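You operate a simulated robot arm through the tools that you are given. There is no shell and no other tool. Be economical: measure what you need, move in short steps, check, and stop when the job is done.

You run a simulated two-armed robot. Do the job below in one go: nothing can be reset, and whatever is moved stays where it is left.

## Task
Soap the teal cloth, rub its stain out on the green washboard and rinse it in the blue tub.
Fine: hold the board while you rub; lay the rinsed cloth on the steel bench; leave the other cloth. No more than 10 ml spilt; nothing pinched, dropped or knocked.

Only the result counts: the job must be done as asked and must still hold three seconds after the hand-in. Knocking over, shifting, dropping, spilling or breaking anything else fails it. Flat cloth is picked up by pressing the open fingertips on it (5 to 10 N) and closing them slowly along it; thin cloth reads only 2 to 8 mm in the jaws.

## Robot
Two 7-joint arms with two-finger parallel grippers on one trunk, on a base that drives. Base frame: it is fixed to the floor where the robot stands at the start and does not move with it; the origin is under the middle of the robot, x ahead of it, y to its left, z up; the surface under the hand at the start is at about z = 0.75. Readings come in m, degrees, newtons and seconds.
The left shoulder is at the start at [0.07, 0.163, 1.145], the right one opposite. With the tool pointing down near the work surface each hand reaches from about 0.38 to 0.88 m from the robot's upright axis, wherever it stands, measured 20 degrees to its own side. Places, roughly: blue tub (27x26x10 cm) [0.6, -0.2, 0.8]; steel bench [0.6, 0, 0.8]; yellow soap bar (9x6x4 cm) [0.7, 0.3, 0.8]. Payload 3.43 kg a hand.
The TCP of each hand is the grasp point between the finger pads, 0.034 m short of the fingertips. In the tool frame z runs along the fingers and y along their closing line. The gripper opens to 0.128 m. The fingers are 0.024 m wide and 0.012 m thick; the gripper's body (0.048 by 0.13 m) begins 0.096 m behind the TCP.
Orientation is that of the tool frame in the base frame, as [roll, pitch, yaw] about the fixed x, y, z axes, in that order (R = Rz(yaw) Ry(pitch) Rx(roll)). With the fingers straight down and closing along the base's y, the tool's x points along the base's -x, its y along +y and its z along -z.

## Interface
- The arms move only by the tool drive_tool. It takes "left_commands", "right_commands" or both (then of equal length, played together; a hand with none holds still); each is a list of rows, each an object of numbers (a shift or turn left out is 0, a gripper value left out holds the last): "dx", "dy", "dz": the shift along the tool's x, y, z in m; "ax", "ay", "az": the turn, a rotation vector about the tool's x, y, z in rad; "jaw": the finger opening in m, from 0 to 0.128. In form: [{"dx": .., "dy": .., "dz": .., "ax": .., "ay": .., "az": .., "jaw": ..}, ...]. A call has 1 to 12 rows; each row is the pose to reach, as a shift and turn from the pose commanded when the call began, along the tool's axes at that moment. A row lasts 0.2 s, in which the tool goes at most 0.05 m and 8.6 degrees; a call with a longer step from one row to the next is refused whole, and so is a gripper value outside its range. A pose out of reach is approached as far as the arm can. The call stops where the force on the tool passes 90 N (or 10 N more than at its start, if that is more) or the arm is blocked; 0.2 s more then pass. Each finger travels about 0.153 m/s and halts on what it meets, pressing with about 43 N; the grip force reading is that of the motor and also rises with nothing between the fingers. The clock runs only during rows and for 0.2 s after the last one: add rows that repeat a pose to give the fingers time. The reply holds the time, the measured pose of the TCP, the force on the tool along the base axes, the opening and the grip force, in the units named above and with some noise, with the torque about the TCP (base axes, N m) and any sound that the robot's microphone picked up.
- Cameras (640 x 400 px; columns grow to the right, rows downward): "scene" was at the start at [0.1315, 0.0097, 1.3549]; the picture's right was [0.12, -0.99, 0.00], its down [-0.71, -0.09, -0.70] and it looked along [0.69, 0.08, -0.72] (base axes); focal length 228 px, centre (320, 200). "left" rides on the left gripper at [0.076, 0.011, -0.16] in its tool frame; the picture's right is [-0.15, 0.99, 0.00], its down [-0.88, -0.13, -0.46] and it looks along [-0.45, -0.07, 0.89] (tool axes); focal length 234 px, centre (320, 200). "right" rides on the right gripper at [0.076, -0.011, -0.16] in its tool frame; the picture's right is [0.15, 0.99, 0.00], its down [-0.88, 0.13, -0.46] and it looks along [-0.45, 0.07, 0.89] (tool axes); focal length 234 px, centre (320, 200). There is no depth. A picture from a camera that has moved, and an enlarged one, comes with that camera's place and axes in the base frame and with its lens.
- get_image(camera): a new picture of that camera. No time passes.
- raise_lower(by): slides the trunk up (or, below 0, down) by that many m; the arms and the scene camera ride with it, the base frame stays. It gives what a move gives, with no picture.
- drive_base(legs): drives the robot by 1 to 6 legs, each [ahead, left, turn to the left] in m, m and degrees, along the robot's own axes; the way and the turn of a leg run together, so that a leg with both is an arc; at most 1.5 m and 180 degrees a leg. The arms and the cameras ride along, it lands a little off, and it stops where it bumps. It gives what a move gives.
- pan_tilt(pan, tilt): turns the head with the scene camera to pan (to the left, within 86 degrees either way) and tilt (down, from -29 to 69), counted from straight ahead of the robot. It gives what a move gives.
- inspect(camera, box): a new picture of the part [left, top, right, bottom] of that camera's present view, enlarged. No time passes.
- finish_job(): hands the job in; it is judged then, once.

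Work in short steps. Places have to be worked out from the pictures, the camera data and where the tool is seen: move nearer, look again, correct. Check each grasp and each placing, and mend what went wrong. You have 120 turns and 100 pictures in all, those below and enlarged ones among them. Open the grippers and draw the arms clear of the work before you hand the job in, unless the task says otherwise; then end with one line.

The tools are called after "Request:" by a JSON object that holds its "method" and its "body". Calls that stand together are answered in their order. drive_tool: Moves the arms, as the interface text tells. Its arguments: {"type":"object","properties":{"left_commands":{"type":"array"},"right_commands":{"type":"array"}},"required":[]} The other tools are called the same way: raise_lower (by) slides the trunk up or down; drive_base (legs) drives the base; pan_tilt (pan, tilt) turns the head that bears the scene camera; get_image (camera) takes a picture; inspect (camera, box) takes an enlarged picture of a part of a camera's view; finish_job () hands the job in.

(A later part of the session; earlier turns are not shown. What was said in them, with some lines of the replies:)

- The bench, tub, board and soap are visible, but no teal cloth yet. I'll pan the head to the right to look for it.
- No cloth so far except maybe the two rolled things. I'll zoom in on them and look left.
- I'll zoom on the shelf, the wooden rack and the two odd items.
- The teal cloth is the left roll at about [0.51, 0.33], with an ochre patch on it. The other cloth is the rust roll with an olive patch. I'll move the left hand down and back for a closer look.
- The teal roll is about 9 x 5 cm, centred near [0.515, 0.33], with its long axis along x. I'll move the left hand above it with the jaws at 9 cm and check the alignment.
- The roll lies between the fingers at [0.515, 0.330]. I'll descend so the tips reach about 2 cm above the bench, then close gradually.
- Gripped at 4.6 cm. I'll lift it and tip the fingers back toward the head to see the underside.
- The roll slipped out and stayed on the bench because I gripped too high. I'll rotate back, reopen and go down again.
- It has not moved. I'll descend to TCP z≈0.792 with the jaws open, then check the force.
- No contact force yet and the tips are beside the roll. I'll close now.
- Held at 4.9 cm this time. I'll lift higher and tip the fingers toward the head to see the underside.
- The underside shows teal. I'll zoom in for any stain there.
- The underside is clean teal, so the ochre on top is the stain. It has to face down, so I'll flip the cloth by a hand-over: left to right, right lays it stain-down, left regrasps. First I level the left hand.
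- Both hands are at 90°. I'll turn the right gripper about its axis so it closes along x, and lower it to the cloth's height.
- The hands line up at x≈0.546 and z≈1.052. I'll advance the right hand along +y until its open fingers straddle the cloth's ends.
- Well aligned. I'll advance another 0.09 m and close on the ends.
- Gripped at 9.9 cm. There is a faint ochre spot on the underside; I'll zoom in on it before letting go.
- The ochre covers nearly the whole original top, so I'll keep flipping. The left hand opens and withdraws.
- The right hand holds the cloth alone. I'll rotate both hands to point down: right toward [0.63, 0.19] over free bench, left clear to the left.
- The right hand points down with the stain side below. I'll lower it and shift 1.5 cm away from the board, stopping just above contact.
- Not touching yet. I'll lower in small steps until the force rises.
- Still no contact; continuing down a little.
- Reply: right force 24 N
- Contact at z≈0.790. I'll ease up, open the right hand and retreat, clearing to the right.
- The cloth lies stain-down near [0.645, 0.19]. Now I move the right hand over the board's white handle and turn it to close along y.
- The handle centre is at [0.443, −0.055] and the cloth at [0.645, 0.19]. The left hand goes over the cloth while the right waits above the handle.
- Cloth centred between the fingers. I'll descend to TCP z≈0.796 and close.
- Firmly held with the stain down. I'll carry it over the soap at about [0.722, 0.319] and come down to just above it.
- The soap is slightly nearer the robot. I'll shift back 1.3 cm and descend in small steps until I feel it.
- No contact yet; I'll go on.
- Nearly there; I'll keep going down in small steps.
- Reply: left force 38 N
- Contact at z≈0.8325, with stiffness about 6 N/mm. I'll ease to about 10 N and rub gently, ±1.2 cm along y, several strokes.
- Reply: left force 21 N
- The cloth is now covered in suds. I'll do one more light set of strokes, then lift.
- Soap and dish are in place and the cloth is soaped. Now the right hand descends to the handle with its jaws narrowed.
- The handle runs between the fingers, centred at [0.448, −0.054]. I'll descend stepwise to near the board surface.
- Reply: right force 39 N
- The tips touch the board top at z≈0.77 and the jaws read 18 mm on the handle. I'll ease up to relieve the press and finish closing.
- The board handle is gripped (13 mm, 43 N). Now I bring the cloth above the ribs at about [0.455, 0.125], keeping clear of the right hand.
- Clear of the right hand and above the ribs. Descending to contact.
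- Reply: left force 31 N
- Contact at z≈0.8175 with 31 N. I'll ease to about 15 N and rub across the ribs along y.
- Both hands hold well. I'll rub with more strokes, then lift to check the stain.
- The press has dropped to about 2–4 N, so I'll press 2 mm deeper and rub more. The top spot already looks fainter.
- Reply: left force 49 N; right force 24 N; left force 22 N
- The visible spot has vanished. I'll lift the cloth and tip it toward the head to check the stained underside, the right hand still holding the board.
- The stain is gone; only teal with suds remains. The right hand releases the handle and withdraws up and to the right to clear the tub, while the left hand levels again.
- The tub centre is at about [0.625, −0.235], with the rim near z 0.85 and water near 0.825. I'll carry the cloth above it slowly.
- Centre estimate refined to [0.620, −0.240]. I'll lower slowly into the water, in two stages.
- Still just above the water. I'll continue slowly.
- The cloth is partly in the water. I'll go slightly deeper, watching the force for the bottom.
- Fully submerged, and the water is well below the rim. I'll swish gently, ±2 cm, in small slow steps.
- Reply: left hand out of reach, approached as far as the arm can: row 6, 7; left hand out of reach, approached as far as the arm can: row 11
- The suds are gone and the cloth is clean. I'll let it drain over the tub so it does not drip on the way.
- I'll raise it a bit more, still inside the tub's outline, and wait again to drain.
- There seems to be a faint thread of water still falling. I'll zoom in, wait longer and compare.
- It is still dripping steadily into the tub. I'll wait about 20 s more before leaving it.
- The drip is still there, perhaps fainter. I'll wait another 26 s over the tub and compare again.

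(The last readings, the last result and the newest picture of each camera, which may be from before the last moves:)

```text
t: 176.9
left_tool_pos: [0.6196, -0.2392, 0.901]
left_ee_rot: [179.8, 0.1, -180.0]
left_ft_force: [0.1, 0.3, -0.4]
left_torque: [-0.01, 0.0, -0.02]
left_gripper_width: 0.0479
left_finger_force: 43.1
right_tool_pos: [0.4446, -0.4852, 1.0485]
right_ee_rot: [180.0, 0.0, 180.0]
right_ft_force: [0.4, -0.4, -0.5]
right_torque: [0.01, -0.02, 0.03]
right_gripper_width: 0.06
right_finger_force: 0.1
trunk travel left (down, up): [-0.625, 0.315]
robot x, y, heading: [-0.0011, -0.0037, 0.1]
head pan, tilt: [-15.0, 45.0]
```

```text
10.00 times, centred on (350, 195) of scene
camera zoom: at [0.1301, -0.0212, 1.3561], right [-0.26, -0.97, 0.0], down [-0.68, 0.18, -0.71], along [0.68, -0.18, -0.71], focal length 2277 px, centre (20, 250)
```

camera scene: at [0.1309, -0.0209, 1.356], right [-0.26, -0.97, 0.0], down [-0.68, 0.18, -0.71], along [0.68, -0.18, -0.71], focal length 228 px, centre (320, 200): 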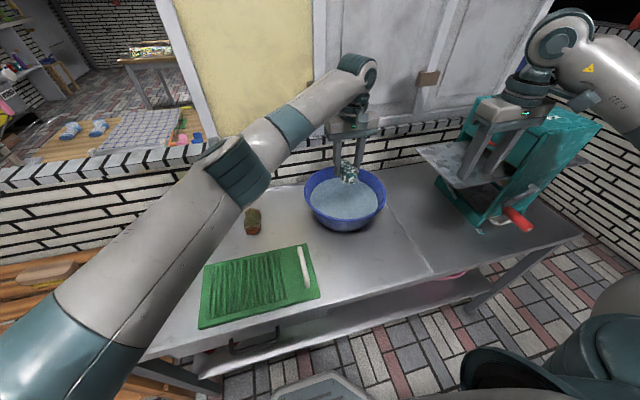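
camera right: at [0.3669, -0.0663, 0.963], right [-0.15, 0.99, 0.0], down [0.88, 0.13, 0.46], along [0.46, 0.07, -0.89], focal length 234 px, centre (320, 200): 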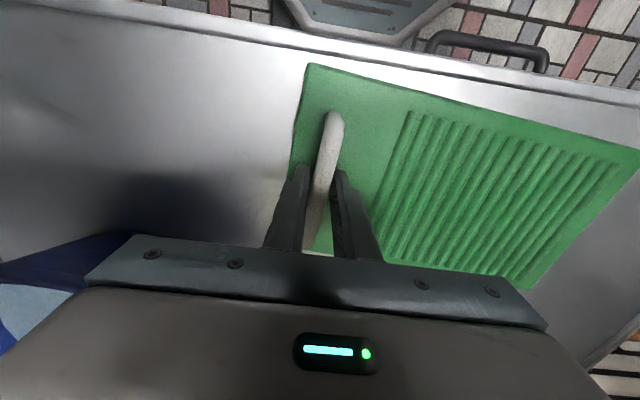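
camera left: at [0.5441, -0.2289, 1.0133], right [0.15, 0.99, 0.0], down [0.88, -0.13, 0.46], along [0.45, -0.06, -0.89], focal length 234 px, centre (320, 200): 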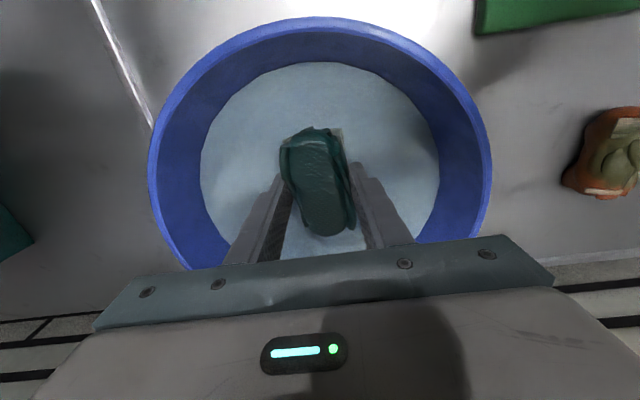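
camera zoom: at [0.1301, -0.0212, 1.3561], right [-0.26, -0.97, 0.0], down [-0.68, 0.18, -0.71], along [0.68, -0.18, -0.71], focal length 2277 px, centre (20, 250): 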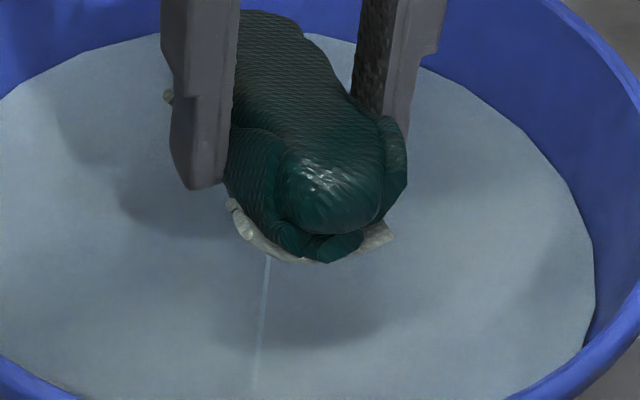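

The cloth is drier and the drip is thinner. I'll carry it the short way to the free steel patch just left of the tub, at about [0.63, −0.03], quickly but in safe steps.

Request:
{"method": "drive_tool", "body": {"left_commands": [{"dz": -0.025}, {"dx": -0.003, "dy": 0.04, "dz": -0.03}, {"dx": -0.006, "dy": 0.085, "dz": -0.03}, {"dx": -0.01, "dy": 0.13, "dz": -0.03}, {"dx": -0.01, "dy": 0.175, "dz": -0.025}, {"dx": -0.01, "dy": 0.21, "dz": 0.0}, {"dx": -0.01, "dy": 0.21, "dz": 0.045}, {"dx": -0.01, "dy": 0.21, "dz": 0.08}, {"dx": -0.01, "dy": 0.21, "dz": 0.092}]}}

Request:
{"method": "drive_tool", "body": {"left_commands": [{"dz": 0.003}, {"dz": 0.007}]}}

Request:
{"method": "get_image", "body": {"camera": "left"}}

```text
t: 178.9
left_tool_pos: [0.6297, -0.03, 0.8106]
left_ee_rot: [-180.0, -0.1, -179.9]
left_ft_force: [0.2, -0.5, -1.7]
left_torque: [-0.01, 0.02, 0.0]
left_gripper_width: 0.048
left_finger_force: 42.9
right_tool_pos: [0.4458, -0.4853, 1.0478]
right_ee_rot: [-180.0, 0.0, -179.9]
right_ft_force: [-0.9, 0.1, -0.7]
right_torque: [0.01, 0.03, 0.0]
right_gripper_width: 0.0598
right_finger_force: 0.0
trunk travel left (down, up): [-0.625, 0.315]
robot x, y, heading: [0.0013, -0.0001, -0.0]
head pan, tilt: [-15.0, 45.0]
```

```text
t: 179.5
left_tool_pos: [0.6294, -0.0299, 0.802]
left_ee_rot: [-179.9, -0.1, 179.9]
left_ft_force: [-0.3, -0.3, -0.8]
left_torque: [0.03, -0.04, 0.02]
left_gripper_width: 0.0479
left_finger_force: 42.9
right_tool_pos: [0.4443, -0.4856, 1.0482]
right_ee_rot: [180.0, 0.1, -179.9]
right_ft_force: [-0.9, 0.5, -0.5]
right_torque: [0.01, -0.03, 0.0]
right_gripper_width: 0.0599
right_finger_force: 0.0
trunk travel left (down, up): [-0.625, 0.315]
robot x, y, heading: [-0.0008, 0.0005, -0.1]
head pan, tilt: [-15.0, 45.0]
```

```text
28 pictures are left
camera left: at [0.5537, -0.0187, 0.9634], right [0.15, 0.99, 0.0], down [0.88, -0.13, 0.45], along [0.45, -0.07, -0.89], focal length 234 px, centre (320, 200)
```

left: 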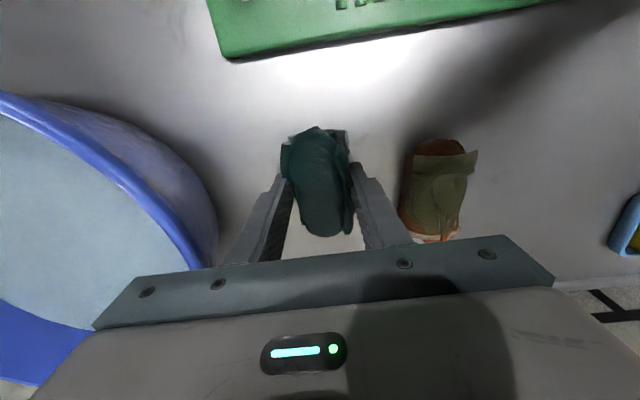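

Clear of both the tub and the rust roll. Lowering the last millimetres until contact.

Request:
{"method": "drive_tool", "body": {"left_commands": [{"dz": 0.003}, {"dz": 0.005}]}}

Request:
{"method": "drive_tool", "body": {"left_commands": [{"dz": 0.001}, {"dz": 0.003}]}}

```text
t: 180.1
left_tool_pos: [0.6298, -0.0297, 0.7983]
left_ee_rot: [180.0, 0.0, -179.9]
left_ft_force: [0.0, -0.7, -0.4]
left_torque: [-0.01, 0.02, 0.02]
left_gripper_width: 0.0473
left_finger_force: 43.1
right_tool_pos: [0.445, -0.4836, 1.048]
right_ee_rot: [-179.9, 0.0, 180.0]
right_ft_force: [-0.6, -0.2, -0.5]
right_torque: [0.01, 0.03, 0.04]
right_gripper_width: 0.0598
right_finger_force: 0.0
trunk travel left (down, up): [-0.625, 0.315]
robot x, y, heading: [-0.0019, -0.0008, 0.0]
head pan, tilt: [-15.0, 45.0]
```

```text
t: 180.7
left_tool_pos: [0.6293, -0.0297, 0.7959]
left_ee_rot: [179.9, 0.1, -180.0]
left_ft_force: [-0.5, 0.4, 7.8]
left_torque: [-0.06, -0.24, 0.0]
left_gripper_width: 0.0477
left_finger_force: 43.2
right_tool_pos: [0.4448, -0.4841, 1.051]
right_ee_rot: [179.9, 0.2, -179.9]
right_ft_force: [0.8, 0.3, 0.7]
right_torque: [0.01, 0.0, 0.0]
right_gripper_width: 0.0603
right_finger_force: 0.0
trunk travel left (down, up): [-0.625, 0.315]
robot x, y, heading: [0.001, -0.0022, -0.0]
head pan, tilt: [-15.0, 45.0]
```

It is resting on the steel (8 N). I'll open a little, rise straight up and check.

Request:
{"method": "drive_tool", "body": {"left_commands": [{"dz": -0.001, "jaw": 0.052}, {"dz": -0.001, "jaw": 0.058}, {"dz": -0.001, "jaw": 0.064}, {"dz": -0.001, "jaw": 0.068}, {"dz": -0.03}, {"dz": -0.07}, {"dz": -0.115}, {"dz": -0.16}, {"dz": -0.2}]}}

Request:
{"method": "get_image", "body": {"camera": "left"}}

```text
t: 182.7
left_tool_pos: [0.6292, -0.0315, 0.9965]
left_ee_rot: [180.0, 0.0, -180.0]
left_ft_force: [-0.5, -0.3, -0.5]
left_torque: [0.0, 0.0, 0.02]
left_gripper_width: 0.068
left_finger_force: 0.0
right_tool_pos: [0.4445, -0.4852, 1.0474]
right_ee_rot: [180.0, 0.2, 180.0]
right_ft_force: [1.1, 0.1, 0.3]
right_torque: [0.0, -0.01, -0.01]
right_gripper_width: 0.0603
right_finger_force: 0.0
trunk travel left (down, up): [-0.625, 0.315]
robot x, y, heading: [0.0012, -0.0007, 0.1]
head pan, tilt: [-15.0, 45.0]
```

```text
27 pictures are left
camera left: at [0.5531, -0.0201, 1.1574], right [0.15, 0.99, 0.0], down [0.88, -0.13, 0.46], along [0.45, -0.06, -0.89], focal length 234 px, centre (320, 200)
```

left: 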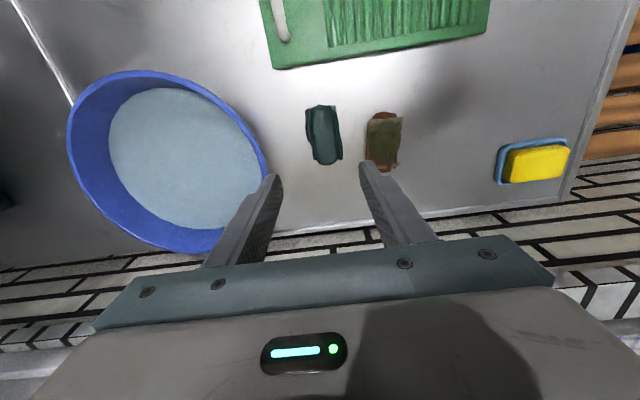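

The cloth is lying on the bench. I'll draw the left arm back to the left, open both grippers and take a final look.

Request:
{"method": "drive_tool", "body": {"left_commands": [{"dy": 0.03, "dz": -0.035}, {"dy": 0.07, "dz": -0.06, "jaw": 0.09}, {"dy": 0.115, "dz": -0.08, "jaw": 0.12}, {"dy": 0.16, "dz": -0.08}, {"dy": 0.205, "dz": -0.08}, {"dy": 0.25, "dz": -0.08}, {"dy": 0.295, "dz": -0.08}, {"dy": 0.34, "dz": -0.08}, {"dy": 0.38, "dz": -0.08}], "right_commands": [{"jaw": 0.08}, {"jaw": 0.1}, {"jaw": 0.12}, {"jaw": 0.12}, {"jaw": 0.12}, {"jaw": 0.12}, {"jaw": 0.12}, {"jaw": 0.12}, {"jaw": 0.12}]}}

Request:
{"method": "pan_tilt", "body": {"pan": 0, "tilt": 48}}

Request:
{"method": "get_image", "body": {"camera": "scene"}}

Request:
{"method": "inspect", "body": {"camera": "scene", "box": [260, 140, 400, 230]}}

```text
t: 184.7
left_tool_pos: [0.6294, 0.3511, 1.0756]
left_ee_rot: [179.9, 0.1, -180.0]
left_ft_force: [-1.0, -0.4, 0.0]
left_torque: [-0.01, -0.01, 0.01]
left_gripper_width: 0.1203
left_finger_force: 0.0
right_tool_pos: [0.4449, -0.4845, 1.0494]
right_ee_rot: [-179.9, 0.0, -180.0]
right_ft_force: [0.2, -0.1, 0.1]
right_torque: [-0.05, -0.01, 0.02]
right_gripper_width: 0.1201
right_finger_force: 0.0
trunk travel left (down, up): [-0.625, 0.315]
robot x, y, heading: [0.0031, -0.0009, -0.1]
head pan, tilt: [-15.0, 45.0]
```

```text
t: 185.5
left_tool_pos: [0.63, 0.3493, 1.0758]
left_ee_rot: [180.0, 0.0, -180.0]
left_ft_force: [-0.4, 0.3, -0.1]
left_torque: [0.04, 0.03, 0.0]
left_gripper_width: 0.1202
left_finger_force: 0.0
right_tool_pos: [0.4444, -0.4848, 1.0482]
right_ee_rot: [180.0, -0.1, 180.0]
right_ft_force: [0.7, 0.0, 0.4]
right_torque: [0.0, 0.01, 0.0]
right_gripper_width: 0.12
right_finger_force: 0.1
trunk travel left (down, up): [-0.625, 0.315]
robot x, y, heading: [0.002, 0.0015, 0.2]
head pan, tilt: [0.0, 48.0]
```

```text
26 pictures are left
camera scene: at [0.1303, -0.0003, 1.3519], right [0.0, -1.0, 0.0], down [-0.74, 0.0, -0.67], along [0.67, 0.0, -0.74], focal length 228 px, centre (320, 200)
```

scene: 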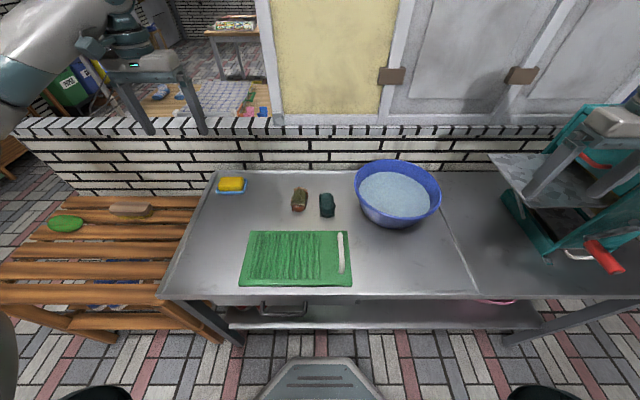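

```text
4.44 times, centred on (330, 185) of scene
camera zoom: at [0.1303, -0.0003, 1.3519], right [0.0, -1.0, 0.0], down [-0.74, 0.0, -0.67], along [0.67, 0.0, -0.74], focal length 1012 px, centre (276, 267)
```

zoom: 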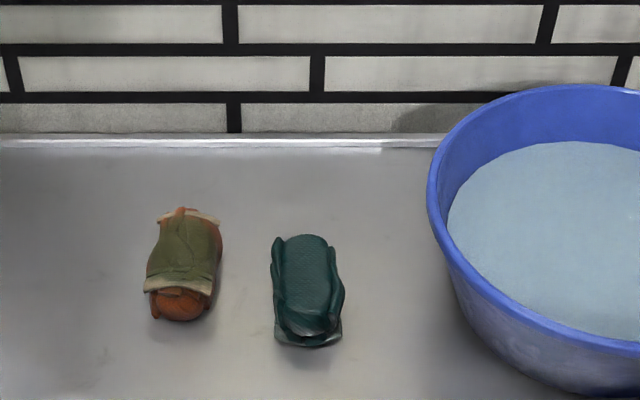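

The clean teal cloth lies on the steel bench and no puddle is visible. The board, soap, tub and other cloth are in place and both arms are clear with grippers open, so I hand in.

Request:
{"method": "finish_job", "body": {}}

```text
The job is handed in.
```

The teal cloth was soaped, rubbed on the held washboard until no stain showed, rinsed in the blue tub and laid on the steel bench. It was still dripping slightly when I carried it from the tub, but I saw no puddle on the bench.
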